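You operate a simulated robot arm through the tools that you are given. There is no shell and no other tool. Be economical: measure what you need, move in short steps, check, and stop when the job is done.

You are at the controls of a simulated robot arm. One attempt, no reset.

TASK
Give the Tank jar 4 drops of Balancer and stir until even.
Fine: stand the jar on the stir plate and leave it there, park the teal spout again and switch the plate off; the jar is not moved while the plate runs, no drop goes beside, the purple dropper and the other jars stay.

Only the result counts: the job must be done as asked and must still hold three seconds after the hand-in. Knocking over, shifting, dropping, spilling or breaking anything else fails it.

THE ROBOT
A 6-joint arm with a two-finger parallel gripper, fixed in place. Base frame: the origin is at the foot of the arm, x ahead of it, y to its left, z up. Readings come in m, rad, newtons and seconds.
With the tool pointing down near the work surface it reaches from about 0.14 to 0.58 m from the base axis. Its first joint turns from -1.152 to 1.152 rad. Payload 2.1 kg.
Tool frame: the origin (TCP) lies between the finger pads and is the grasp point; the fingertips stand 0.03 m ahead of it; z points along the fingers, y is the line along which they close. Largest opening 0.094 m; finger width 0.028, thickness 0.01; the body of the gripper, 0.05 by 0.096 m, starts 0.055 m behind the TCP.
Orientation is that of the tool frame in the base frame, as a unit quaternion [x, y, z, w]. With the fingers straight down and closing along the base's y, the tool's x points along the base's -x, its y along +y and its z along -z.

THE INTERFACE
- The arm moves only by the tool step_arm. Its argument "moves" is a list of rows, each a list of 3 entries, a list of its own where there are three numbers: the shift along the tool's x, y, z in units of 25 mm (1.0 is 25 mm), then the turn, a rotation vector about the tool's x, y, z in units of 5 degrees (1.0 is 5 degrees), then the opening, from 0 (shut) to 1 (fully open). In form: [[[tx, ty, tz], [rx, ry, rz], claw], ...]. A call has 1 to 20 rows; each row shifts and turns the commanded pose from where the row before left it, along the tool's axes as they then stand. A call with a number of a shift or a turn outside -1 to 1 is refused whole. A row lasts 0.2 s, in which the tool goes at most 0.05 m and 0.15 rad; a call with a longer step from one row to the next is refused whole, and so is a gripper value outside its range. Where a pose cannot be reached the arm comes as near as it can. A force on the tool above 70 N (or 10 N above the force at the start of the call, whichever is more), or a blocked arm, ends the call early, and 0.2 s more pass. Each finger travels about 0.072 m/s and halts on what it meets, pressing with about 20 N; the grip force reading is that of the motor and also rises with nothing between the fingers. The clock runs only during rows and for 0.2 s after the last one: add rows that do not move to give the fingers time. It gives the time, the measured TCP pose, the force on the tool (base axes), the opening and the grip force at its end, in the units of the frame above (readings bear some noise).
- Cameras (640 x 400 px; columns grow to the right, rows downward): "scene" is fixed at [0.0229, -0.3615, 0.4694]; the picture's right is [0.97, -0.25, 0.00], its down [-0.13, -0.49, -0.86] and it looks along [0.22, 0.83, -0.51] (base axes); focal length 278 px, centre (320, 200). "wrist" rides on the gripper at [0.076, 0.014, -0.102] in the tool frame; the picture's right is [-0.18, 0.98, 0.00], its down [-0.75, -0.14, -0.64] and it looks along [-0.63, -0.12, 0.77] (tool axes); focal length 243 px, centre (320, 200). There is no depth. A picture from a camera that has moved, and an enlarged one, comes with that camera's place and axes in the base frame and with its lens. The place of the scene camera against the robot may be out by one fixed shift of up to 0.025 m in any direction.
- grab_frame(camera): a new picture of that camera. No time passes.
- inspect(camera, box): a new picture of the part [left, top, right, bottom] of that camera's present view, enlarged. No time passes.
- sign_off(): hands the job in; it is judged then, once.

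Work in short steps. Places have to be worked out from the pictures, the camera data and where the tool is seen: move nearer, look again, correct. Check each grasp and each placing, and mend what went wrong. You have 120 turns and 68 pictures in all, those below and enlarged ones among them. Open the gripper and draw the arm clear of the work before you hand the job in, unless the task says otherwise; then end with one line.

The tools are called after ">>>" by a JSON object that holds its "method" and its "body". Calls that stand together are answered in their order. step_arm: Moves the arm, as the interface text tells. Its arguments: {"type":"object","properties":{"moves":{"type":"array"}},"required":["moves"]} The other tools are called the same way: grab_frame (camera) takes a picture; inspect (camera, box) takes an enlarged picture of a part of a camera's view; sign_off () hands the job in.

At the start:

```text
time_s: 0.0
tcp_pos: [0.3442, -0.03, 0.3772]
ee_rot: [0.001, 1.0, -0.001, 0.001]
wrist_force: [-0.7, 0.9, -0.2]
grip_width: 0.0938
finger_force: 0.0
```

scene: 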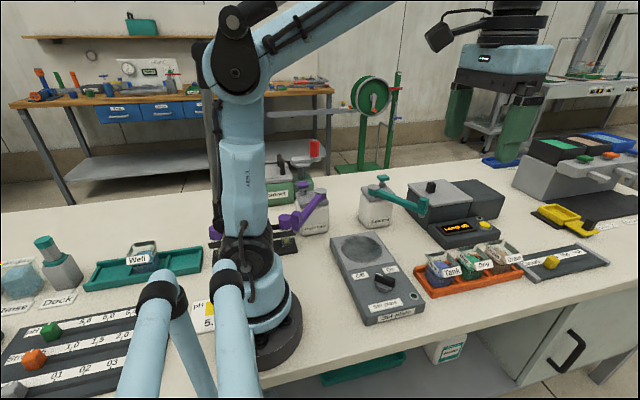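
wrist: 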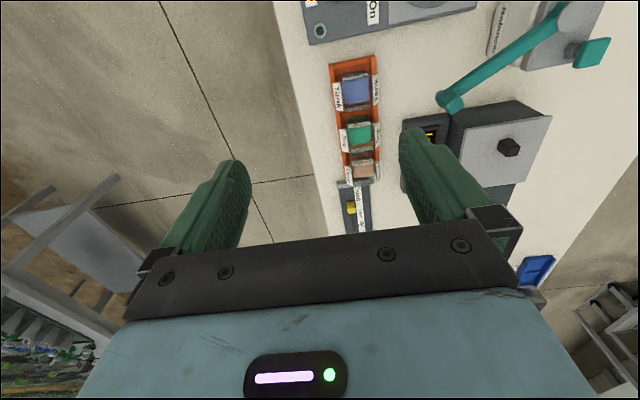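

I start by enlarging the work area to read labels and see the stir plate, jars and droppers.

>>> {"method": "inspect", "body": {"camera": "scene", "box": [320, 160, 540, 330]}}

>>> {"method": "inspect", "body": {"camera": "scene", "box": [200, 140, 440, 290]}}

>>> {"method": "inspect", "body": {"camera": "wrist", "box": [280, 0, 620, 240]}}

```text
2.35 times, centred on (430, 245) of scene
camera zoom: at [0.0229, -0.3615, 0.4694], right [0.97, -0.25, 0.0], down [-0.13, -0.49, -0.86], along [0.22, 0.83, -0.51], focal length 655 px, centre (61, 94)
```

zoom: 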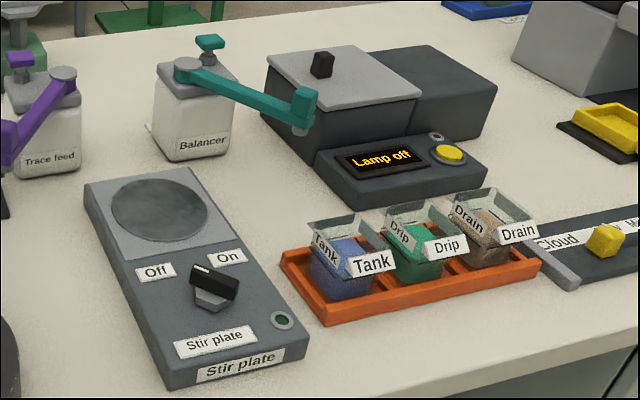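

```text
2.67 times, centred on (320, 215) of scene
camera zoom: at [0.0229, -0.3615, 0.4694], right [0.97, -0.25, 0.0], down [-0.13, -0.49, -0.86], along [0.22, 0.83, -0.51], focal length 742 px, centre (320, 160)
```

zoom: 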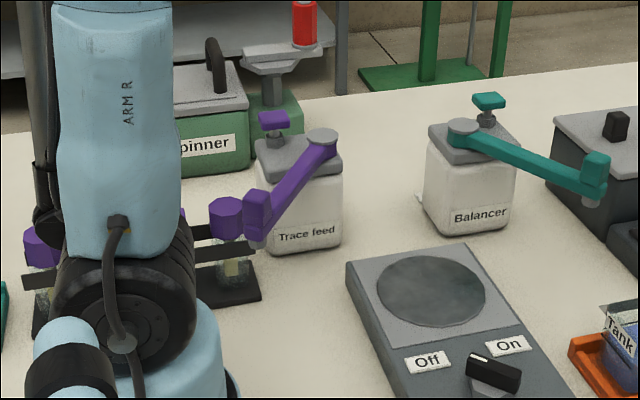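

```text
1.67 times, centred on (450, 120) of wrist
camera zoom: at [0.2676, -0.0165, 0.4793], right [0.19, 0.98, 0.0], down [0.75, -0.14, 0.64], along [0.63, -0.12, -0.77], focal length 404 px, centre (103, 333)
```

zoom: 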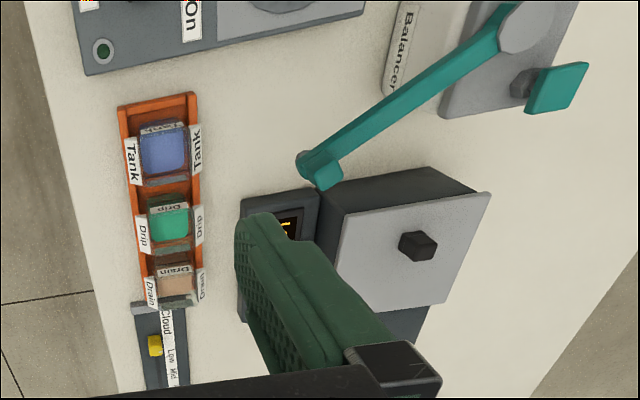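

The pump has a swivelling spout and a press knob. I move back and left at height to look down on the stir plate and the Balancer from the wrist camera.

>>> {"method": "step_arm", "body": {"moves": [[[0.6, 1, 0], [0, 0, 0], 1], [[0.6, 1, 0], [0, 0, 0], 1], [[0.6, 1, 0], [0, 0, 0], 1], [[0.6, 1, 0], [0, 0, 0], 1], [[0.6, 1, 0], [0, 0, 0], 1], [[0.6, 1, 0], [0, 0, 0], 1], [[0, 0, 0], [0, 0, 0], 1]]}}

>>> {"method": "grab_frame", "body": {"camera": "wrist"}}

>>> {"method": "grab_frame", "body": {"camera": "scene"}}

```text
time_s: 1.6
tcp_pos: [0.2561, 0.1185, 0.3749]
ee_rot: [0.0, 1.0, 0.0, 0.0]
wrist_force: [0.1, -0.1, -0.6]
grip_width: 0.0937
finger_force: 0.1
```

```text
62 pictures are left
camera wrist: at [0.1793, 0.1331, 0.4783], right [0.19, 0.98, 0.0], down [0.75, -0.14, 0.64], along [0.63, -0.12, -0.77], focal length 243 px, centre (320, 200)
```

wrist: 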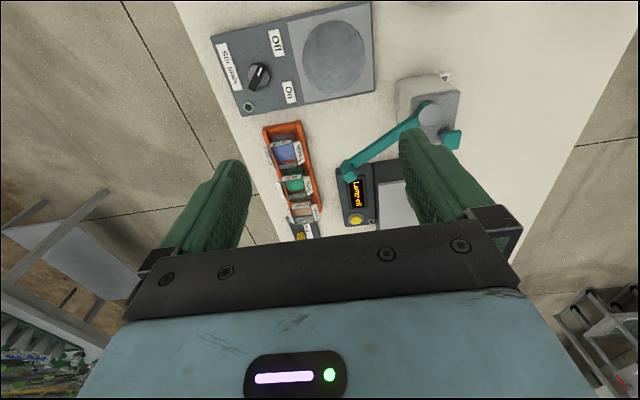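

```text
61 pictures are left
```

scene: 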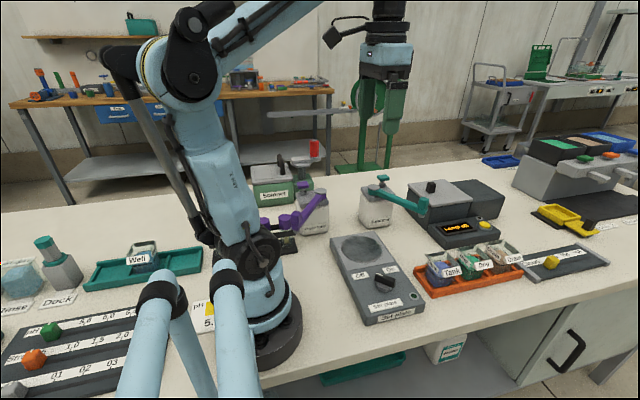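

Triangulating gives the plate centre ≈(0.253,0.139), spout pivot ≈(0.341,0.271,0.12), spout tip ≈(0.411,0.137,0.13) and Tank jar ≈(0.397,0.02). I move over the Tank jar for a close look.

>>> {"method": "step_arm", "body": {"moves": [[[-0.94, -0.65, 0.8], [0, 0, 0], 1], [[-0.94, -0.65, 0.8], [0, 0, 0], 1], [[-0.94, -0.65, 0.8], [0, 0, 0], 1], [[-0.94, -0.65, 0.8], [0, 0, 0], 1], [[-0.94, -0.65, 0.8], [0, 0, 0], 1], [[-0.94, -0.65, 0.8], [0, 0, 0], 1], [[0, 0, 0], [0, 0, 0], 1]]}}

>>> {"method": "grab_frame", "body": {"camera": "wrist"}}

>>> {"method": "inspect", "body": {"camera": "scene", "box": [400, 220, 540, 310]}}

```text
time_s: 3.2
tcp_pos: [0.3952, 0.0201, 0.2564]
ee_rot: [0.001, 1.0, 0.0, 0.001]
wrist_force: [0.3, 0.4, 0.1]
grip_width: 0.0939
finger_force: 0.1
```

```text
60 pictures are left
camera wrist: at [0.3193, 0.0354, 0.3582], right [0.19, 0.98, 0.0], down [0.75, -0.14, 0.64], along [0.63, -0.12, -0.77], focal length 243 px, centre (320, 200)
```

wrist: 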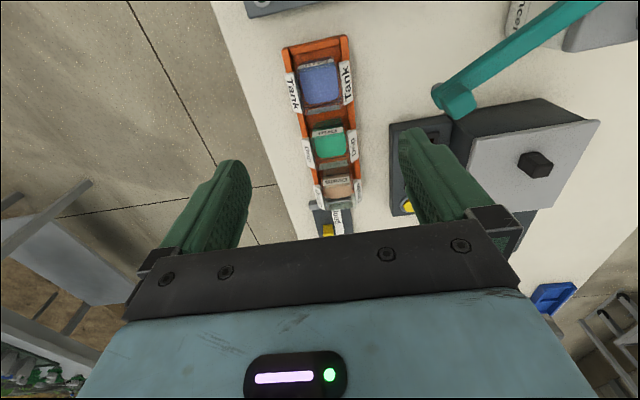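

```text
4.44 times, centred on (470, 265) of scene
camera zoom: at [0.0229, -0.3615, 0.4694], right [0.97, -0.25, 0.0], down [-0.13, -0.49, -0.86], along [0.22, 0.83, -0.51], focal length 1237 px, centre (-347, -89)
```

zoom: 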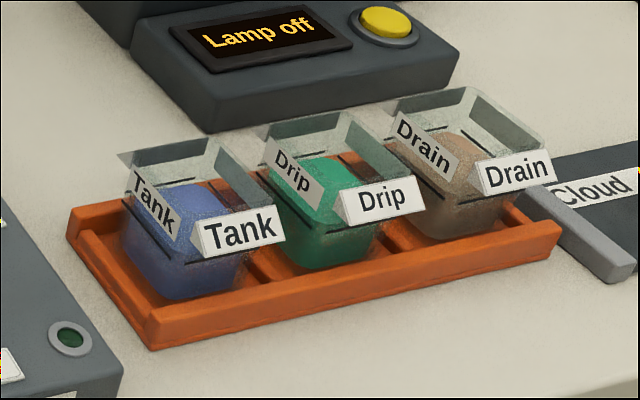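

The jar is a square open cup (~0.055 m), aligned with x/y, centre ≈(0.397,0.019). I descend part way with open fingers straddling it along y and check.

>>> {"method": "step_arm", "body": {"moves": [[[-0.07, 0, 1], [0, 0, 0], 1], [[0, 0, 1], [0, 0, 0], 1], [[0, 0, 1], [0, 0, 0], 1], [[0, 0, 1], [0, 0, 0], 1], [[0, 0, 1], [0, 0, 0], 1], [[0, 0, 0.4], [0, 0, 0], 1], [[0, 0, 0], [0, 0, 0], 1]]}}

>>> {"method": "grab_frame", "body": {"camera": "wrist"}}

>>> {"method": "inspect", "body": {"camera": "scene", "box": [380, 190, 540, 310]}}

```text
time_s: 4.8
tcp_pos: [0.3975, 0.0212, 0.1214]
ee_rot: [0.001, 1.0, -0.001, 0.001]
wrist_force: [0.6, 0.4, 0.2]
grip_width: 0.0941
finger_force: 0.0
```

```text
58 pictures are left
camera wrist: at [0.3204, 0.0357, 0.2237], right [0.19, 0.98, 0.0], down [0.75, -0.14, 0.64], along [0.63, -0.12, -0.77], focal length 243 px, centre (320, 200)
```

wrist: 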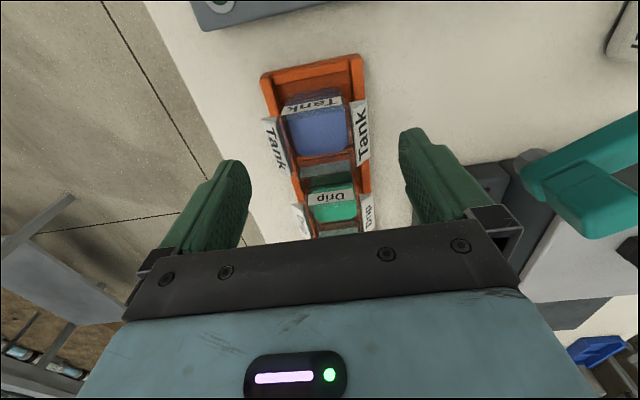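

```text
3.33 times, centred on (460, 250) of scene
camera zoom: at [0.0229, -0.3615, 0.4694], right [0.97, -0.25, 0.0], down [-0.13, -0.49, -0.86], along [0.22, 0.83, -0.51], focal length 928 px, centre (-147, 33)
```

zoom: 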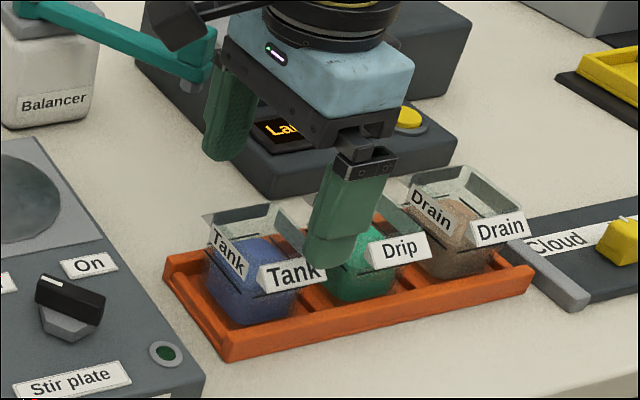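

Triangulation with the closer view confirms jar centre ≈(0.396,0.019), liquid top z≈0.045. Fingers clear the labels by about 1 cm each side; I go down to TCP z≈0.06.

>>> {"method": "step_arm", "body": {"moves": [[[0, -0.09, 0.6], [0, 0, 0], 1], [[0, 0, 0.6], [0, 0, 0], 1], [[0, 0, 0.6], [0, 0, 0], 1], [[0, 0, 0.6], [0, 0, 0], 1], [[0, 0, 0], [0, 0, 0], 1]]}}

>>> {"method": "grab_frame", "body": {"camera": "wrist"}}

>>> {"method": "inspect", "body": {"camera": "scene", "box": [400, 210, 520, 300]}}

```text
time_s: 6.0
tcp_pos: [0.399, 0.0179, 0.0611]
ee_rot: [0.0, 1.0, 0.0, 0.001]
wrist_force: [-0.8, -0.7, 0.5]
grip_width: 0.0941
finger_force: 0.0
```

```text
56 pictures are left
camera wrist: at [0.3209, 0.0326, 0.1635], right [0.19, 0.98, 0.0], down [0.75, -0.14, 0.64], along [0.63, -0.12, -0.77], focal length 243 px, centre (320, 200)
```

wrist: 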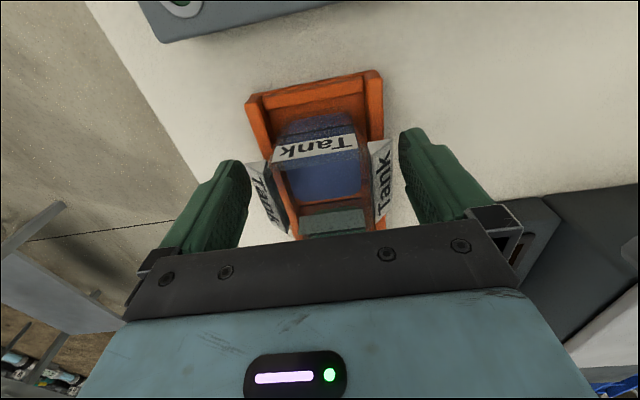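

```text
4.44 times, centred on (460, 255) of scene
camera zoom: at [0.0229, -0.3615, 0.4694], right [0.97, -0.25, 0.0], down [-0.13, -0.49, -0.86], along [0.22, 0.83, -0.51], focal length 1237 px, centre (-302, -44)
```

zoom: 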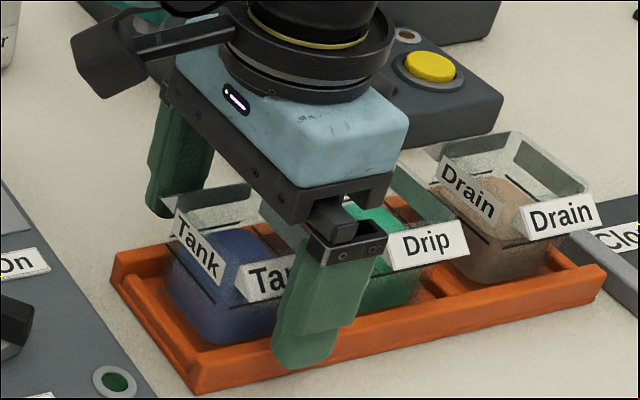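

The scene view hints the fingers could sit a bit far in +x; I zoom in on the wrist view to check the jar's ends.

>>> {"method": "inspect", "body": {"camera": "wrist", "box": [230, 60, 410, 240]}}

```text
2.22 times, centred on (320, 150) of wrist
camera zoom: at [0.3209, 0.0326, 0.1635], right [0.19, 0.98, 0.0], down [0.75, -0.14, 0.64], along [0.63, -0.12, -0.77], focal length 539 px, centre (320, 311)
```

zoom: 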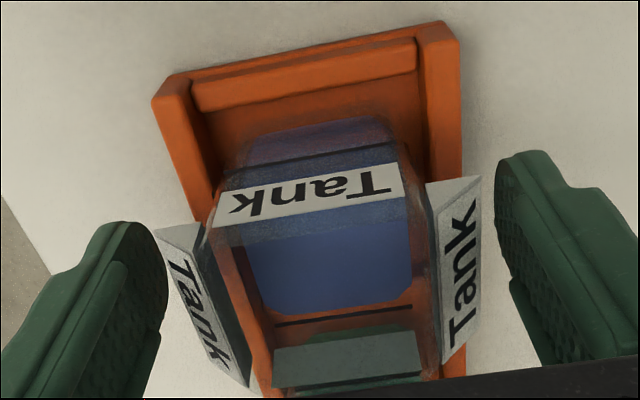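

Label centres come out at x≈0.399, so the fingers are centred. I close on the jar and read the width.

>>> {"method": "step_arm", "body": {"moves": [[[0, 0, 0], [0, 0, 0], 0.6], [[0, 0, 0], [0, 0, 0], 0.4], [[0, 0, 0], [0, 0, 0], 0.2], [[0, 0, 0], [0, 0, 0], 0.2], [[0, 0, 0], [0, 0, 0], 0.2]]}}

>>> {"method": "grab_frame", "body": {"camera": "wrist"}}

>>> {"method": "inspect", "body": {"camera": "scene", "box": [400, 210, 520, 300]}}

```text
time_s: 7.2
tcp_pos: [0.3969, 0.0182, 0.0621]
ee_rot: [0.001, 1.0, 0.0, 0.001]
wrist_force: [0.4, 1.2, 27.6]
grip_width: 0.0743
finger_force: 20.0
```

```text
53 pictures are left
camera wrist: at [0.321, 0.0327, 0.1641], right [0.19, 0.98, 0.0], down [0.75, -0.14, 0.64], along [0.63, -0.12, -0.76], focal length 243 px, centre (320, 200)
```

wrist: 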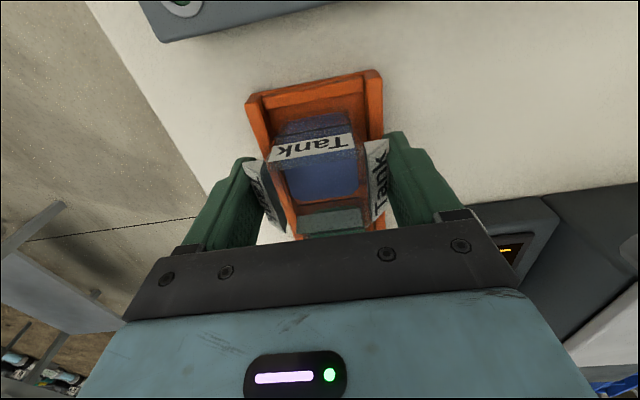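

```text
4.44 times, centred on (460, 255) of scene
camera zoom: at [0.0228, -0.3615, 0.4694], right [0.97, -0.25, 0.0], down [-0.13, -0.49, -0.86], along [0.22, 0.83, -0.51], focal length 1237 px, centre (-302, -44)
```

zoom: 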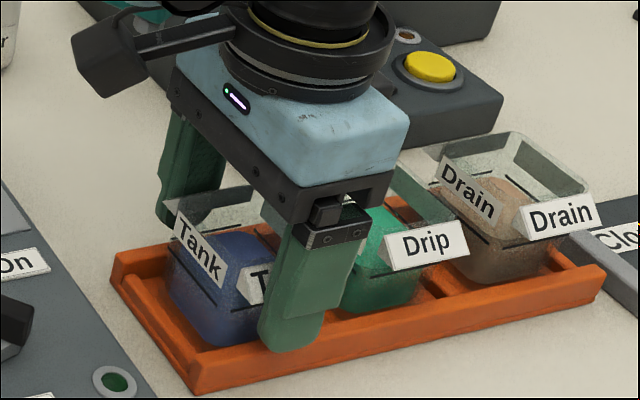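

Width 0.074 with a 27 N upward push: the tips are likely wedging on the tray rail or label flaps. I open, rise 12 mm and try again.

>>> {"method": "step_arm", "body": {"moves": [[[0, 0, 0], [0, 0, 0], 0.8], [[0, 0, 0], [0, 0, 0], 1], [[0, 0.03, -0.5], [0, 0, 0], 1], [[0, 0, 0], [0, 0, 0], 1], [[0, 0, 0], [0, 0, 0], 0.6], [[0, 0, 0], [0, 0, 0], 0.4], [[0, 0, 0], [0, 0, 0], 0.2], [[0, 0, 0], [0, 0, 0], 0.2]]}}

>>> {"method": "inspect", "body": {"camera": "wrist", "box": [200, 60, 440, 240]}}

>>> {"method": "inspect", "body": {"camera": "scene", "box": [400, 210, 520, 300]}}

```text
time_s: 9.0
tcp_pos: [0.3985, 0.0202, 0.0734]
ee_rot: [0.001, 1.0, -0.001, 0.001]
wrist_force: [-1.2, 0.4, 2.5]
grip_width: 0.0726
finger_force: 19.7
```

```text
2.22 times, centred on (320, 150) of wrist
camera zoom: at [0.3217, 0.0342, 0.1762], right [0.19, 0.98, 0.0], down [0.75, -0.14, 0.64], along [0.63, -0.12, -0.77], focal length 539 px, centre (320, 311)
```

zoom: 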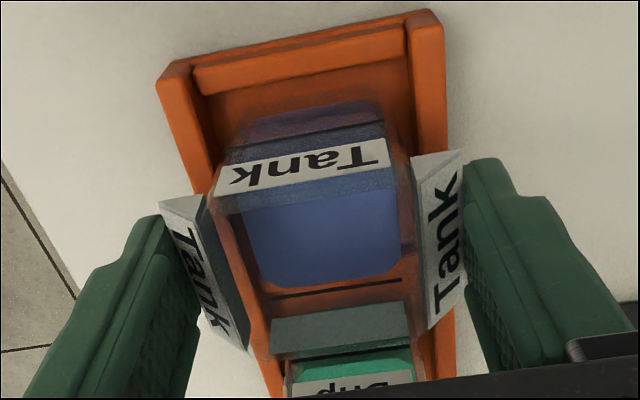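

```text
4.44 times, centred on (460, 255) of scene
camera zoom: at [0.0229, -0.3615, 0.4694], right [0.97, -0.25, 0.0], down [-0.13, -0.49, -0.86], along [0.22, 0.83, -0.51], focal length 1237 px, centre (-302, -44)
```

zoom: 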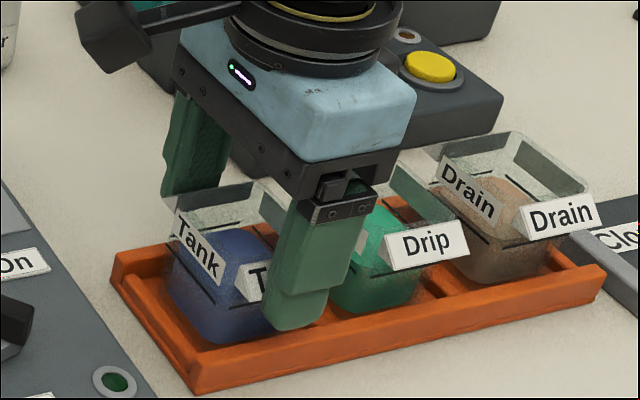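

Now a clean grip at 0.0726 on the label lugs with no vertical force. I lift 15 mm slowly and check.

>>> {"method": "step_arm", "body": {"moves": [[[0, 0, -0.2], [0, 0, 0], 0.2], [[0, 0, -0.2], [0, 0, 0], 0.2], [[0, 0, -0.2], [0, 0, 0], 0.2], [[0, 0, 0], [0, 0, 0], 0.2]]}}

>>> {"method": "inspect", "body": {"camera": "scene", "box": [400, 210, 520, 300]}}

```text
time_s: 10.0
tcp_pos: [0.3983, 0.0211, 0.0889]
ee_rot: [0.001, 1.0, -0.001, 0.001]
wrist_force: [-1.2, 1.6, 21.5]
grip_width: 0.0684
finger_force: 19.4
```

```text
4.44 times, centred on (460, 255) of scene
camera zoom: at [0.0228, -0.3615, 0.4694], right [0.97, -0.25, 0.0], down [-0.13, -0.49, -0.86], along [0.22, 0.83, -0.51], focal length 1237 px, centre (-302, -44)
```

zoom: 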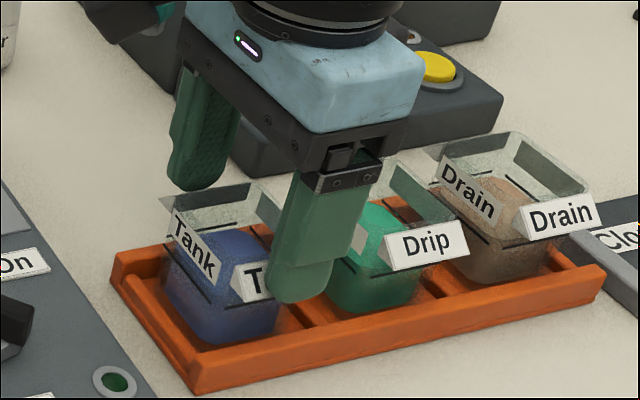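

The width shrank and the force is 21 N, so the jar may be slipping in the grip. I check the wrist view before going on.

>>> {"method": "inspect", "body": {"camera": "wrist", "box": [200, 60, 440, 240]}}

```text
2.22 times, centred on (320, 150) of wrist
camera zoom: at [0.3211, 0.0345, 0.1917], right [0.19, 0.98, 0.0], down [0.75, -0.14, 0.64], along [0.63, -0.12, -0.77], focal length 539 px, centre (320, 311)
```

zoom: 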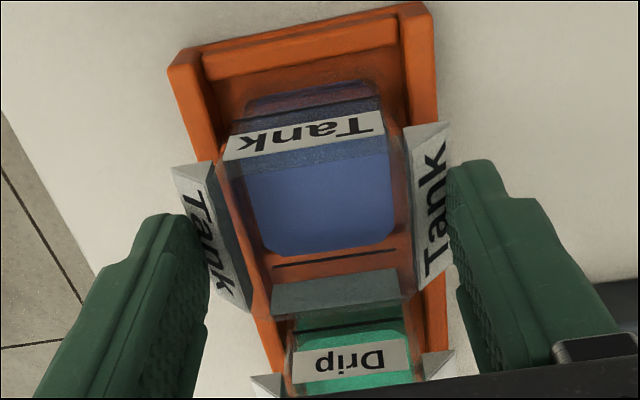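

The jar has not risen: the tips ride up on the sloped label flaps. I open, go back down to TCP z≈0.067 (between the two earlier heights) and close again to see the force.

>>> {"method": "step_arm", "body": {"moves": [[[0, 0, 0], [0, 0, 0], 0.8], [[0, 0, 0], [0, 0, 0], 1], [[0, -0.06, 0.44], [0, 0, 0], 1], [[0, 0, 0.44], [0, 0, 0], 1], [[0, 0, 0], [0, 0, 0], 1]]}}

>>> {"method": "inspect", "body": {"camera": "scene", "box": [410, 225, 480, 295]}}

>>> {"method": "step_arm", "body": {"moves": [[[0, 0, 0], [0, 0, 0], 0.6], [[0, 0, 0], [0, 0, 0], 0.4], [[0, 0, 0], [0, 0, 0], 0.2], [[0, 0, 0], [0, 0, 0], 0.2]]}}

>>> {"method": "inspect", "body": {"camera": "scene", "box": [410, 225, 480, 295]}}

```text
time_s: 11.2
tcp_pos: [0.398, 0.0196, 0.0671]
ee_rot: [0.001, 1.0, 0.0, 0.001]
wrist_force: [1.2, 0.5, -0.1]
grip_width: 0.0941
finger_force: 0.0
```

```text
5.71 times, centred on (445, 260) of scene
camera zoom: at [0.0229, -0.3615, 0.4694], right [0.97, -0.25, 0.0], down [-0.13, -0.49, -0.86], along [0.22, 0.83, -0.51], focal length 1591 px, centre (-394, -143)
```

zoom: 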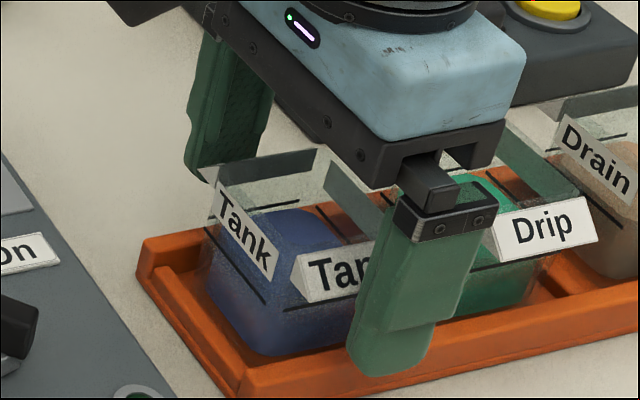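

```text
time_s: 12.2
tcp_pos: [0.3983, 0.0185, 0.0665]
ee_rot: [0.002, 1.0, -0.001, 0.001]
wrist_force: [-0.2, 0.0, 0.1]
grip_width: 0.0726
finger_force: 20.5
```

```text
5.71 times, centred on (445, 260) of scene
camera zoom: at [0.0229, -0.3615, 0.4694], right [0.97, -0.25, 0.0], down [-0.13, -0.49, -0.86], along [0.22, 0.83, -0.51], focal length 1591 px, centre (-394, -143)
```

zoom: 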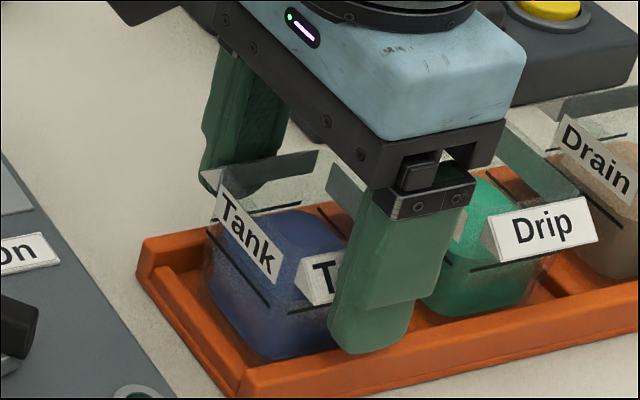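

Clean contact now, but both views show the fingers about 9 mm too far in +x relative to the label lugs. I open, shift −9 mm in x and re-grip.

>>> {"method": "step_arm", "body": {"moves": [[[0, 0, 0], [0, 0, 0], 0.8], [[0, 0, 0], [0, 0, 0], 1], [[0.36, 0, 0], [0, 0, 0], 1], [[0, 0, 0], [0, 0, 0], 1], [[0, 0, 0], [0, 0, 0], 0.6], [[0, 0, 0], [0, 0, 0], 0.4], [[0, 0, 0], [0, 0, 0], 0.2], [[0, 0, 0], [0, 0, 0], 0.2]]}}

>>> {"method": "inspect", "body": {"camera": "scene", "box": [410, 225, 480, 295]}}

>>> {"method": "inspect", "body": {"camera": "wrist", "box": [200, 60, 440, 240]}}

```text
time_s: 14.0
tcp_pos: [0.3897, 0.019, 0.0665]
ee_rot: [0.001, 1.0, -0.001, 0.001]
wrist_force: [-0.4, -0.6, 0.5]
grip_width: 0.0727
finger_force: 19.5
```

```text
5.71 times, centred on (445, 260) of scene
camera zoom: at [0.0229, -0.3615, 0.4694], right [0.97, -0.25, 0.0], down [-0.13, -0.49, -0.86], along [0.22, 0.83, -0.51], focal length 1591 px, centre (-394, -143)
```

zoom: 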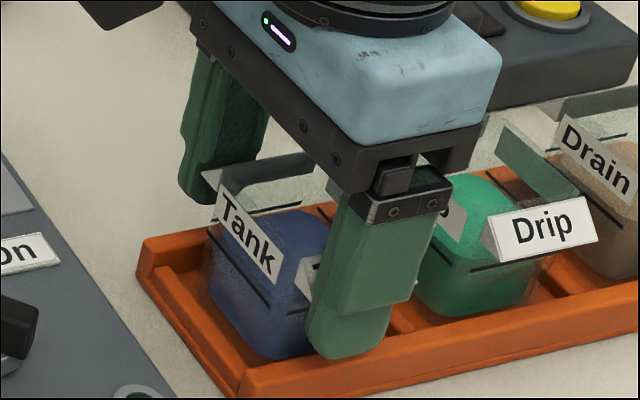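

```text
2.22 times, centred on (320, 150) of wrist
camera zoom: at [0.312, 0.0331, 0.1697], right [0.19, 0.98, 0.0], down [0.75, -0.14, 0.64], along [0.63, -0.12, -0.77], focal length 539 px, centre (320, 311)
```

zoom: 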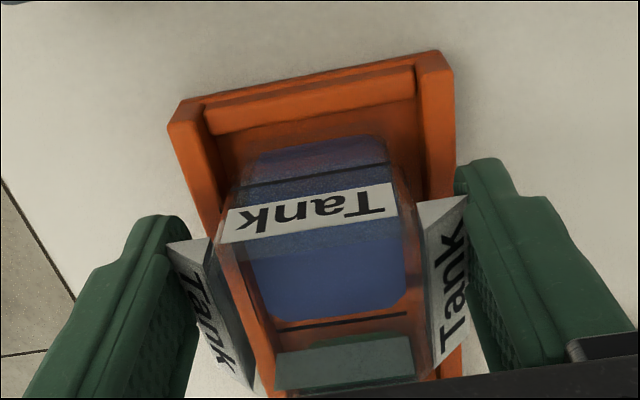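

The fingers now cover the lugs centrally. I lift slowly and check.

>>> {"method": "step_arm", "body": {"moves": [[[0, 0, -0.15], [0, 0, 0], 0.1], [[0, 0, -0.15], [0, 0, 0], 0.1], [[0, 0, -0.15], [0, 0, 0], 0.1], [[0, 0, -0.15], [0, 0, 0], 0.1], [[0, 0, 0], [0, 0, 0], 0.1]]}}

>>> {"method": "inspect", "body": {"camera": "scene", "box": [410, 225, 480, 295]}}

```text
time_s: 15.2
tcp_pos: [0.3898, 0.0177, 0.082]
ee_rot: [0.001, 1.0, -0.001, 0.0]
wrist_force: [0.3, -0.4, -1.4]
grip_width: 0.0729
finger_force: 20.1
```

```text
5.71 times, centred on (445, 260) of scene
camera zoom: at [0.0229, -0.3615, 0.4694], right [0.97, -0.25, 0.0], down [-0.13, -0.49, -0.86], along [0.22, 0.83, -0.51], focal length 1591 px, centre (-394, -143)
```

zoom: 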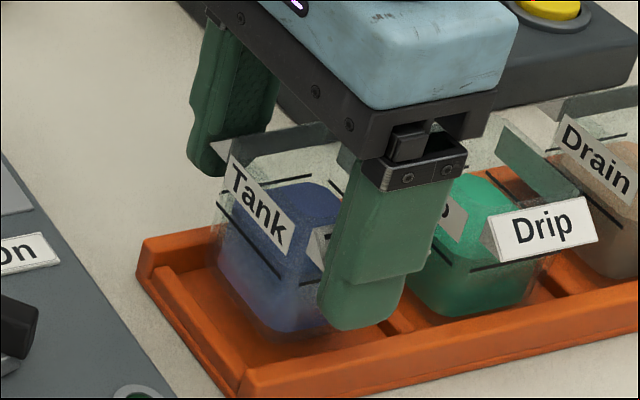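

The jar is held level (1.4 N weight). I raise it and carry it gently to above the plate centre.

>>> {"method": "step_arm", "body": {"moves": [[[0, 0, -0.4], [0, 0, 0], 0.1], [[0, 0, -0.5], [0, 0, 0], 0.1], [[0, 0, -0.5], [0, 0, 0], 0.1], [[0, 0, -0.5], [0, 0, 0], 0.1], [[0, 0, -0.5], [0, 0, 0], 0.1], [[0, 0, -0.3], [0, 0, 0], 0.1], [[0.2, 0.18, 0], [0, 0, 0], 0.1], [[0.45, 0.4, 0], [0, 0, 0], 0.1], [[0.6, 0.53, 0], [0, 0, 0], 0.1], [[0.6, 0.53, 0], [0, 0, 0], 0.1], [[0.6, 0.53, 0], [0, 0, 0], 0.1], [[0.6, 0.53, 0], [0, 0, 0], 0.1], [[0.6, 0.53, 0], [0, 0, 0], 0.1], [[0.6, 0.53, 0], [0, 0, 0], 0.1], [[0.6, 0.53, 0], [0, 0, 0], 0.1], [[0.4, 0.35, 0], [0, 0, 0], 0.1], [[0.25, 0.22, 0], [0, 0, 0], 0.1], [[0, 0, 0], [0, 0, 0], 0.1]]}}

>>> {"method": "grab_frame", "body": {"camera": "wrist"}}

>>> {"method": "inspect", "body": {"camera": "scene", "box": [300, 140, 460, 300]}}

```text
time_s: 19.0
tcp_pos: [0.2499, 0.1409, 0.1497]
ee_rot: [0.001, 1.0, -0.002, 0.001]
wrist_force: [-0.2, -0.8, -1.1]
grip_width: 0.0728
finger_force: 20.1
```

```text
42 pictures are left
camera wrist: at [0.174, 0.1539, 0.2528], right [0.19, 0.98, 0.0], down [0.75, -0.14, 0.64], along [0.63, -0.12, -0.77], focal length 243 px, centre (320, 200)
```

wrist: 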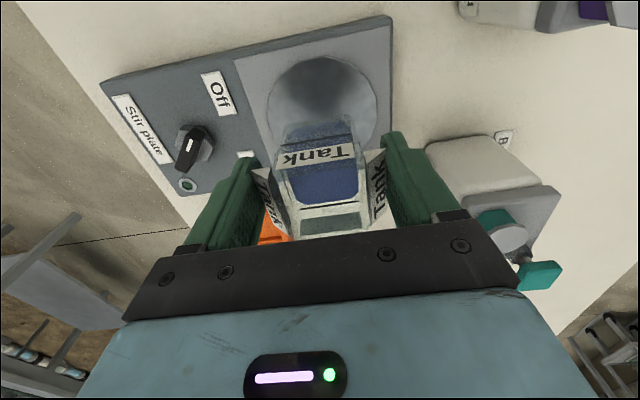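

```text
2.50 times, centred on (380, 220) of scene
camera zoom: at [0.0229, -0.3615, 0.4694], right [0.97, -0.25, 0.0], down [-0.13, -0.49, -0.86], along [0.22, 0.83, -0.51], focal length 696 px, centre (170, 150)
```

zoom: 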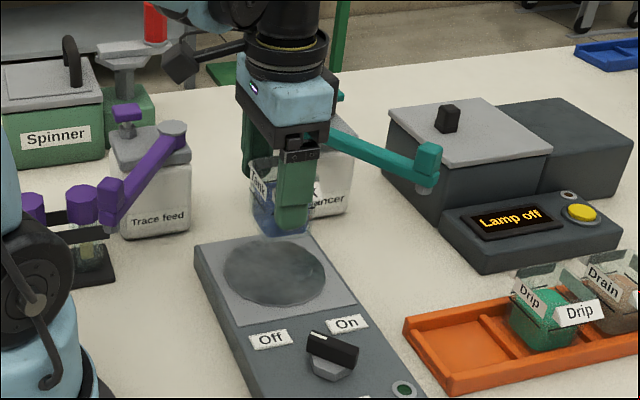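

The jar hangs over the disc. I nudge to (0.254,0.143) and descend most of the way.

>>> {"method": "step_arm", "body": {"moves": [[[-0.16, 0.08, 0.3], [0, 0, 0], 0.1], [[0, 0, 0.4], [0, 0, 0], 0.1], [[0, 0, 0.4], [0, 0, 0], 0.1], [[0, 0, 0.3], [0, 0, 0], 0.1], [[0, 0, 0.2], [0, 0, 0], 0.1], [[0, 0, 0], [0, 0, 0], 0.1]]}}

>>> {"method": "inspect", "body": {"camera": "scene", "box": [310, 180, 420, 290]}}

```text
time_s: 20.4
tcp_pos: [0.2558, 0.1424, 0.1107]
ee_rot: [0.0, 1.0, -0.001, 0.001]
wrist_force: [0.2, 0.8, -1.4]
grip_width: 0.0726
finger_force: 20.3
```

```text
3.64 times, centred on (365, 235) of scene
camera zoom: at [0.0229, -0.3615, 0.4694], right [0.97, -0.25, 0.0], down [-0.13, -0.49, -0.86], along [0.22, 0.83, -0.51], focal length 1012 px, centre (156, 73)
```

zoom: 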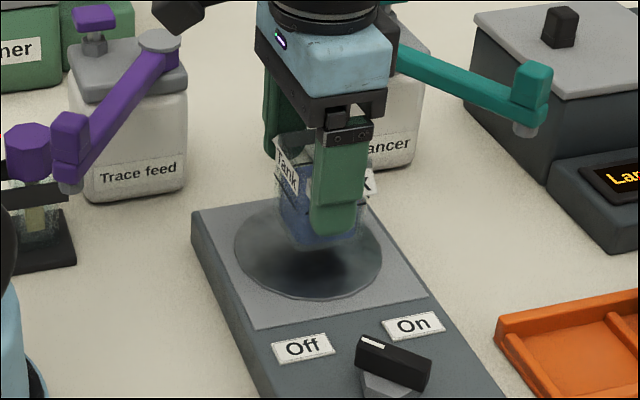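

Jar is just above the disc, a few mm right of centre. I nudge −3 mm in x and creep down until contact shows.

>>> {"method": "step_arm", "body": {"moves": [[[0.14, 0, 0.12], [0, 0, 0], 0.1], [[0, 0, 0.12], [0, 0, 0], 0.1], [[0, 0, 0.12], [0, 0, 0], 0.1], [[0, 0, 0], [0, 0, 0], 0.1]]}}

```text
time_s: 21.4
tcp_pos: [0.2512, 0.1429, 0.1007]
ee_rot: [0.0, 1.0, -0.001, 0.002]
wrist_force: [0.4, 0.3, -0.4]
grip_width: 0.0724
finger_force: 19.8
```

>>> {"method": "inspect", "body": {"camera": "scene", "box": [310, 180, 420, 290]}}

>>> {"method": "step_arm", "body": {"moves": [[[0, 0, 0.08], [0, 0, 0], 0.1], [[0, 0, 0.08], [0, 0, 0], 0.1], [[0, 0, 0], [0, 0, 0], 0.1]]}}

```text
3.64 times, centred on (365, 235) of scene
camera zoom: at [0.0229, -0.3615, 0.4694], right [0.97, -0.25, 0.0], down [-0.13, -0.49, -0.86], along [0.22, 0.83, -0.51], focal length 1012 px, centre (156, 73)
```

zoom: 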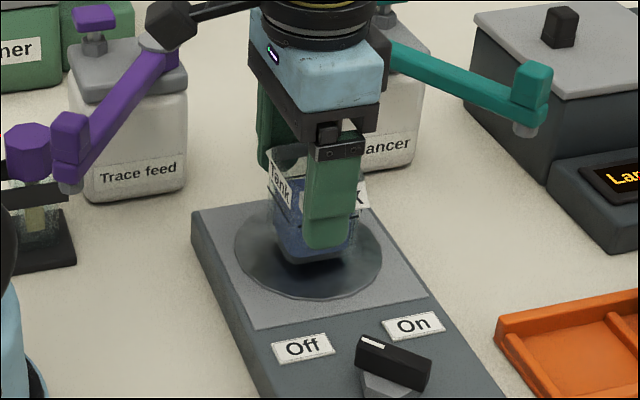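

```text
time_s: 22.2
tcp_pos: [0.2525, 0.1415, 0.0972]
ee_rot: [0.001, 1.0, 0.0, 0.0]
wrist_force: [0.4, 0.1, -1.2]
grip_width: 0.0726
finger_force: 19.8
```

Still hanging freely; I continue down in small steps.

>>> {"method": "step_arm", "body": {"moves": [[[0, 0, 0.08], [0, 0, 0], 0.1], [[0, 0, 0.08], [0, 0, 0], 0.1], [[0, 0, 0], [0, 0, 0], 0.1]]}}

>>> {"method": "inspect", "body": {"camera": "scene", "box": [330, 210, 400, 280]}}

```text
time_s: 23.0
tcp_pos: [0.2528, 0.1415, 0.0936]
ee_rot: [0.001, 1.0, 0.001, 0.002]
wrist_force: [-0.9, 1.6, 15.7]
grip_width: 0.0725
finger_force: 20.1
```

```text
5.71 times, centred on (365, 245) of scene
camera zoom: at [0.0229, -0.3615, 0.4694], right [0.97, -0.25, 0.0], down [-0.13, -0.49, -0.86], along [0.22, 0.83, -0.51], focal length 1591 px, centre (63, -57)
```

zoom: 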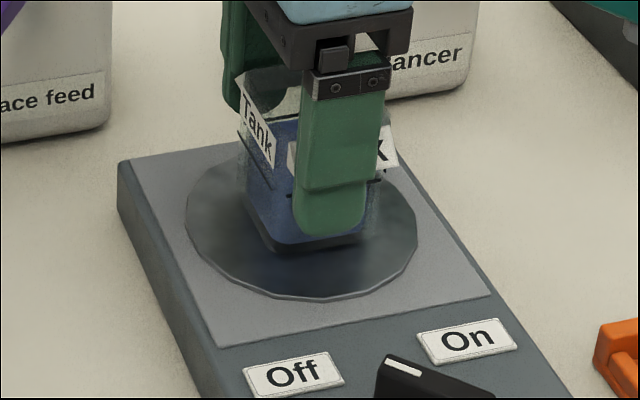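

Contact (15.7 N up), jar centred on the disc. I open and rise straight up, then look.

>>> {"method": "step_arm", "body": {"moves": [[[0, 0, -0.04], [0, 0, 0], 0.1], [[0, 0, 0], [0, 0, 0], 0.9], [[0, 0, 0], [0, 0, 0], 1], [[0, 0, 0], [0, 0, 0], 1], [[0, 0, -0.6], [0, 0, 0], 1], [[0, 0, -1], [0, 0, 0], 1], [[0, 0, -1], [0, 0, 0], 1], [[0, 0, -1], [0, 0, 0], 1], [[0, 0, -1], [0, 0, 0], 1], [[0, 0, -1], [0, 0, 0], 1], [[0, 0, 0], [0, 0, 0], 1]]}}

>>> {"method": "grab_frame", "body": {"camera": "wrist"}}

>>> {"method": "inspect", "body": {"camera": "scene", "box": [320, 150, 460, 290]}}

```text
time_s: 25.4
tcp_pos: [0.2507, 0.1424, 0.2338]
ee_rot: [0.001, 1.0, -0.001, 0.001]
wrist_force: [-0.1, 0.7, 0.9]
grip_width: 0.0937
finger_force: 0.0
```

```text
37 pictures are left
camera wrist: at [0.1746, 0.1561, 0.3359], right [0.19, 0.98, 0.0], down [0.75, -0.14, 0.64], along [0.63, -0.12, -0.77], focal length 243 px, centre (320, 200)
```

wrist: 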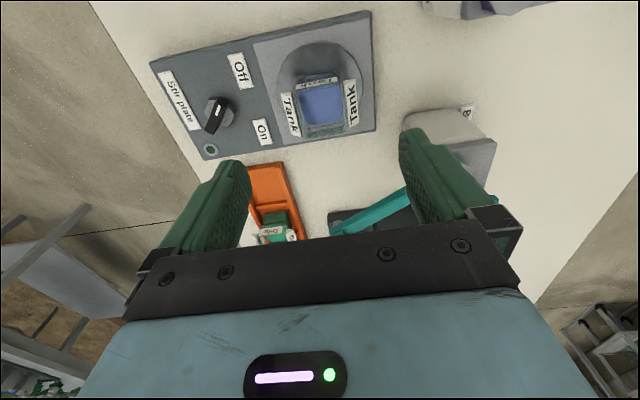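

```text
2.86 times, centred on (390, 220) of scene
camera zoom: at [0.0229, -0.3615, 0.4694], right [0.97, -0.25, 0.0], down [-0.13, -0.49, -0.86], along [0.22, 0.83, -0.51], focal length 795 px, centre (120, 143)
```

zoom: 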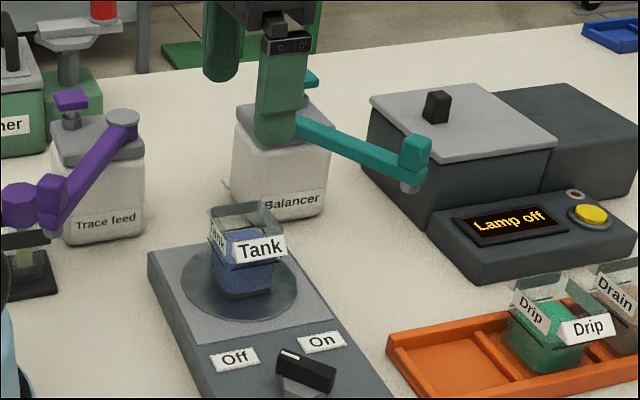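

The jar stands well on the disc (≈(0.255,0.141)). To swing the spout I need to push its tip block clockwise (toward −x); I go with closed fingers to a point behind the tip, high up, and look.

>>> {"method": "step_arm", "body": {"moves": [[[-0.9, 0.05, 0], [0, 0, 0], 0.5], [[-0.9, 0.05, 0], [0, 0, 0], 0], [[-0.9, 0.05, 0], [0, 0, 0], 0], [[-0.9, 0.05, 0], [0, 0, 0], 0], [[-0.9, 0.05, 0], [0, 0, 0], 0], [[-0.9, 0.05, 0], [0, 0, 0], 0], [[-0.9, 0.05, 0], [0, 0, 0], 0], [[-0.9, 0.05, 0], [0, 0, 0], 0], [[-0.9, 0.05, 0], [0, 0, 0], 0], [[0, 0, 0], [0, 0, 0], 0]]}}

>>> {"method": "grab_frame", "body": {"camera": "wrist"}}

>>> {"method": "inspect", "body": {"camera": "scene", "box": [320, 130, 480, 270]}}

```text
time_s: 27.6
tcp_pos: [0.454, 0.1515, 0.2336]
ee_rot: [0.001, 1.0, -0.001, 0.001]
wrist_force: [0.9, 0.9, -0.3]
grip_width: 0.0002
finger_force: 20.0
```

```text
35 pictures are left
camera wrist: at [0.3781, 0.1671, 0.3365], right [0.19, 0.98, 0.0], down [0.75, -0.14, 0.64], along [0.63, -0.12, -0.77], focal length 243 px, centre (320, 200)
```

wrist: 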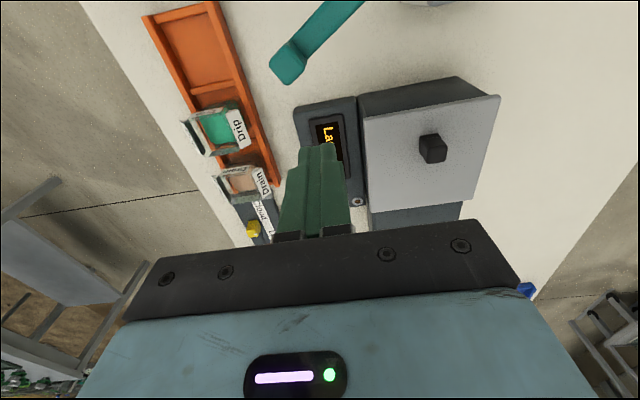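

```text
2.86 times, centred on (400, 200) of scene
camera zoom: at [0.0229, -0.3615, 0.4694], right [0.97, -0.25, 0.0], down [-0.13, -0.49, -0.86], along [0.22, 0.83, -0.51], focal length 795 px, centre (91, 200)
```

zoom: 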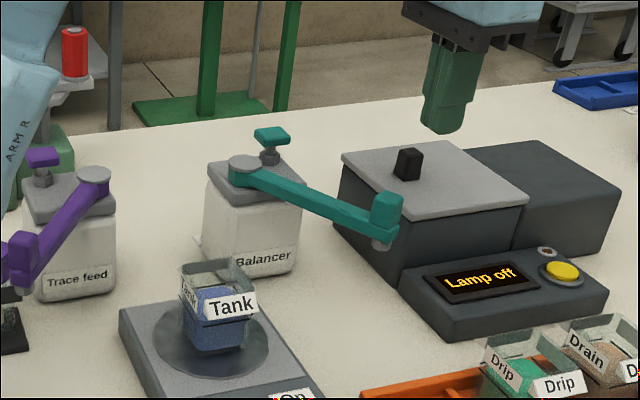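

Tip block confirmed at (0.412,0.137). The closed fingers are clear behind it and clear of the lamp box; I descend to TCP z≈0.142 (tips ≈0.112).

>>> {"method": "step_arm", "body": {"moves": [[[0, 0, 0.9], [0, 0, 0], 0], [[0, 0, 0.9], [0, 0, 0], 0], [[0, 0, 0.9], [0, 0, 0], 0], [[0, 0, 0.9], [0, 0, 0], 0], [[0, 0, 0], [0, 0, 0], 0]]}}

>>> {"method": "inspect", "body": {"camera": "scene", "box": [360, 130, 480, 250]}}

>>> {"method": "grab_frame", "body": {"camera": "wrist"}}

```text
time_s: 28.8
tcp_pos: [0.4553, 0.1535, 0.1439]
ee_rot: [0.001, 1.0, -0.001, 0.001]
wrist_force: [0.4, 0.5, 0.8]
grip_width: 0.0
finger_force: 19.7
```

```text
3.33 times, centred on (420, 190) of scene
camera zoom: at [0.0229, -0.3615, 0.4694], right [0.97, -0.25, 0.0], down [-0.13, -0.49, -0.86], along [0.22, 0.83, -0.51], focal length 928 px, centre (-13, 233)
```

zoom: 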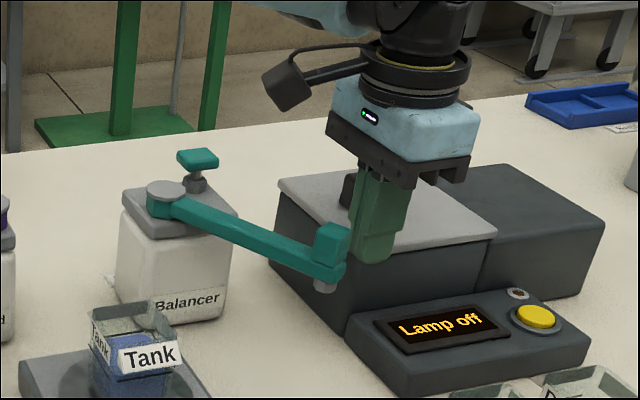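

```text
32 pictures are left
camera wrist: at [0.3787, 0.1673, 0.2472], right [0.19, 0.98, 0.0], down [0.75, -0.14, 0.64], along [0.63, -0.12, -0.77], focal length 243 px, centre (320, 200)
```

wrist: 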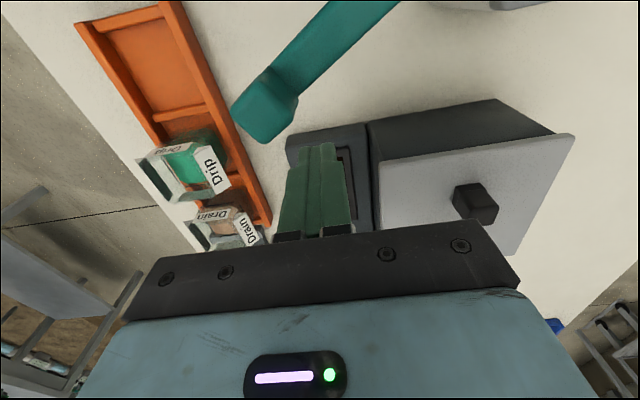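

Positions agree. I push the tip along its arc slowly, first half of the swing, then check.

>>> {"method": "step_arm", "body": {"moves": [[[0.352, -0.124, 0], [0, 0, 0], 0], [[0.352, -0.124, 0], [0, 0, 0], 0], [[0.334, -0.088, 0], [0, 0, 0], 0], [[0.334, -0.088, 0], [0, 0, 0], 0], [[0.302, -0.098, 0], [0, 0, 0], 0], [[0.302, -0.098, 0], [0, 0, 0], 0], [[0.286, -0.122, 0], [0, 0, 0], 0], [[0.286, -0.122, 0], [0, 0, 0], 0], [[0.296, -0.09, 0], [0, 0, 0], 0], [[0.296, -0.09, 0], [0, 0, 0], 0], [[0.304, -0.06, 0], [0, 0, 0], 0], [[0.304, -0.06, 0], [0, 0, 0], 0], [[0, 0, 0], [0, 0, 0], 0]]}}

>>> {"method": "inspect", "body": {"camera": "scene", "box": [320, 140, 460, 270]}}

```text
time_s: 31.6
tcp_pos: [0.3615, 0.124, 0.1435]
ee_rot: [0.001, 1.0, -0.001, 0.001]
wrist_force: [0.2, 0.3, -0.4]
grip_width: 0.0002
finger_force: 20.4
```

```text
3.08 times, centred on (390, 205) of scene
camera zoom: at [0.0229, -0.3615, 0.4694], right [0.97, -0.25, 0.0], down [-0.13, -0.49, -0.86], along [0.22, 0.83, -0.51], focal length 857 px, centre (105, 185)
```

zoom: 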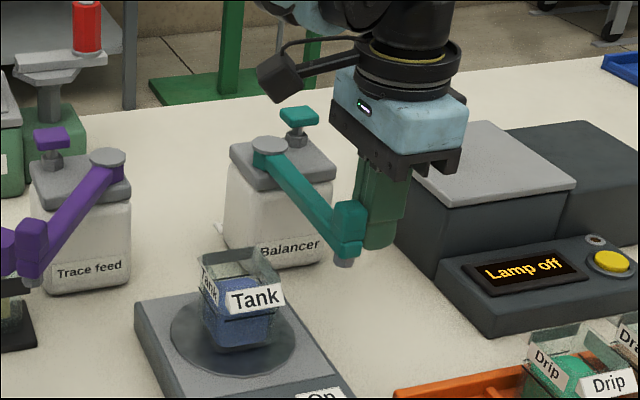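

The spout follows. I continue toward the jar, stopping short to check height clearance over the rim.

>>> {"method": "step_arm", "body": {"moves": [[[0.308, -0.026, 0], [0, 0, 0], 0], [[0.308, -0.026, 0], [0, 0, 0], 0], [[0.31, 0.006, 0], [0, 0, 0], 0], [[0.31, 0.006, 0], [0, 0, 0], 0], [[0.2, 0.02, 0], [0, 0, 0], 0], [[0, 0, 0], [0, 0, 0], 0]]}}

>>> {"method": "inspect", "body": {"camera": "scene", "box": [330, 170, 430, 270]}}

>>> {"method": "grab_frame", "body": {"camera": "wrist"}}

```text
time_s: 33.0
tcp_pos: [0.3237, 0.1234, 0.1445]
ee_rot: [0.0, 1.0, 0.0, 0.001]
wrist_force: [-0.1, 0.1, -0.4]
grip_width: 0.0001
finger_force: 20.2
```

```text
4.00 times, centred on (380, 220) of scene
camera zoom: at [0.0229, -0.3615, 0.4694], right [0.97, -0.25, 0.0], down [-0.13, -0.49, -0.86], along [0.22, 0.83, -0.51], focal length 1114 px, centre (80, 120)
```

zoom: 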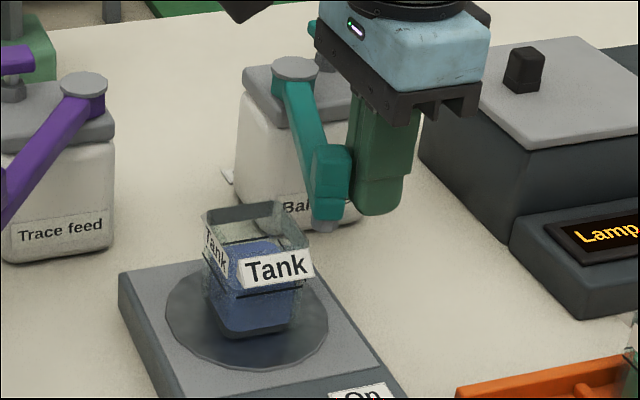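

```text
29 pictures are left
camera wrist: at [0.2476, 0.1372, 0.2465], right [0.19, 0.98, 0.0], down [0.75, -0.14, 0.64], along [0.63, -0.12, -0.77], focal length 243 px, centre (320, 200)
```

wrist: 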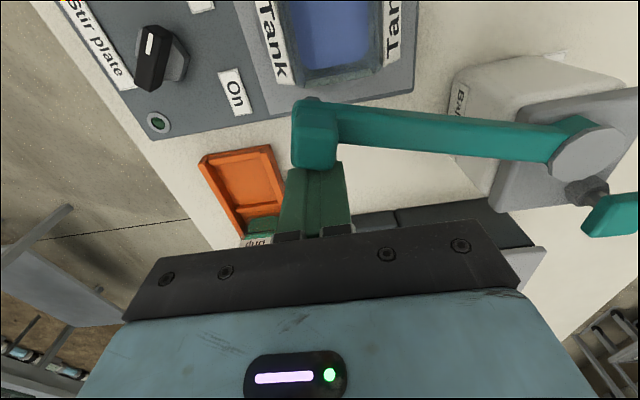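

The tip is at θ≈−110°, the nozzle just right of the jar's rim; clearance looks tight, so I zoom in hard on it.

>>> {"method": "inspect", "body": {"camera": "scene", "box": [375, 210, 425, 245]}}

>>> {"method": "inspect", "body": {"camera": "scene", "box": [345, 205, 395, 240]}}

```text
11.43 times, centred on (400, 228) of scene
camera zoom: at [0.0229, -0.3615, 0.4694], right [0.97, -0.25, 0.0], down [-0.13, -0.49, -0.86], along [0.22, 0.83, -0.51], focal length 3182 px, centre (-594, -114)
```

zoom: 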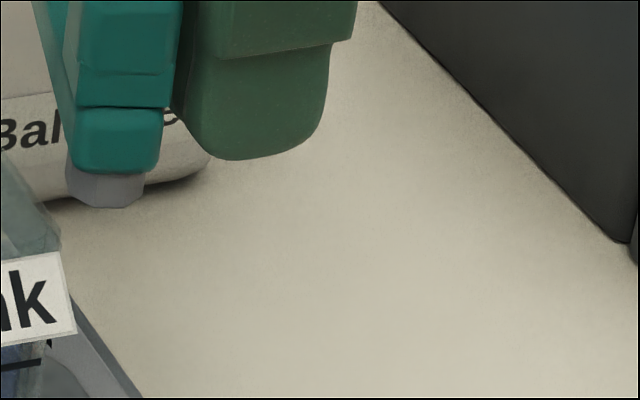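

```text
11.43 times, centred on (370, 222) of scene
camera zoom: at [0.0229, -0.3615, 0.4694], right [0.97, -0.25, 0.0], down [-0.13, -0.49, -0.86], along [0.22, 0.83, -0.51], focal length 3182 px, centre (-251, -57)
```

zoom: 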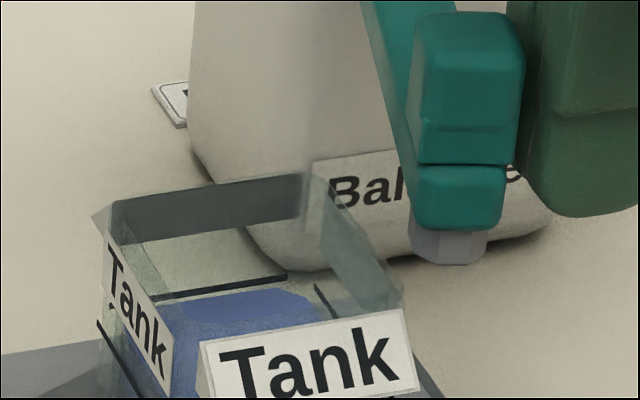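

The estimates put the nozzle at ~0.103 and the rim at 0.10–0.106: too close to call. I take a wrist zoom of the rim and nozzle to triangulate.

>>> {"method": "inspect", "body": {"camera": "wrist", "box": [240, 0, 440, 125]}}

```text
3.20 times, centred on (340, 62) of wrist
camera zoom: at [0.2476, 0.1372, 0.2465], right [0.19, 0.98, 0.0], down [0.75, -0.14, 0.64], along [0.63, -0.12, -0.77], focal length 776 px, centre (256, 640)
```

zoom: 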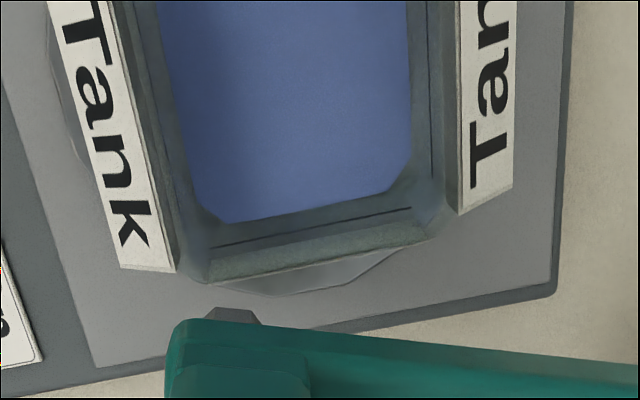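

Triangulated: rim z≈0.1005, nozzle bottom ≈0.104 – it should just pass. Nozzle centre ≈(0.296,0.124); I push slowly about a third of the rest and check the jar isn't touched.

>>> {"method": "step_arm", "body": {"moves": [[[0.218, 0.046, 0], [0, 0, 0], 0], [[0.218, 0.046, 0], [0, 0, 0], 0], [[0.252, 0.06, 0], [0, 0, 0], 0], [[0, 0, 0], [0, 0, 0], 0]]}}

>>> {"method": "inspect", "body": {"camera": "scene", "box": [340, 200, 400, 242]}}

```text
time_s: 34.0
tcp_pos: [0.306, 0.1265, 0.1433]
ee_rot: [0.001, 1.0, -0.001, 0.001]
wrist_force: [-0.5, 0.2, 0.0]
grip_width: 0.0002
finger_force: 20.6
```

```text
9.52 times, centred on (370, 221) of scene
camera zoom: at [0.0229, -0.3615, 0.4694], right [0.97, -0.25, 0.0], down [-0.13, -0.49, -0.86], along [0.22, 0.83, -0.51], focal length 2651 px, centre (-156, 0)
```

zoom: 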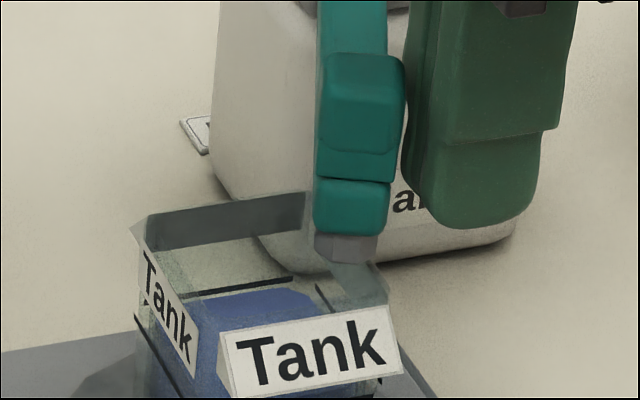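

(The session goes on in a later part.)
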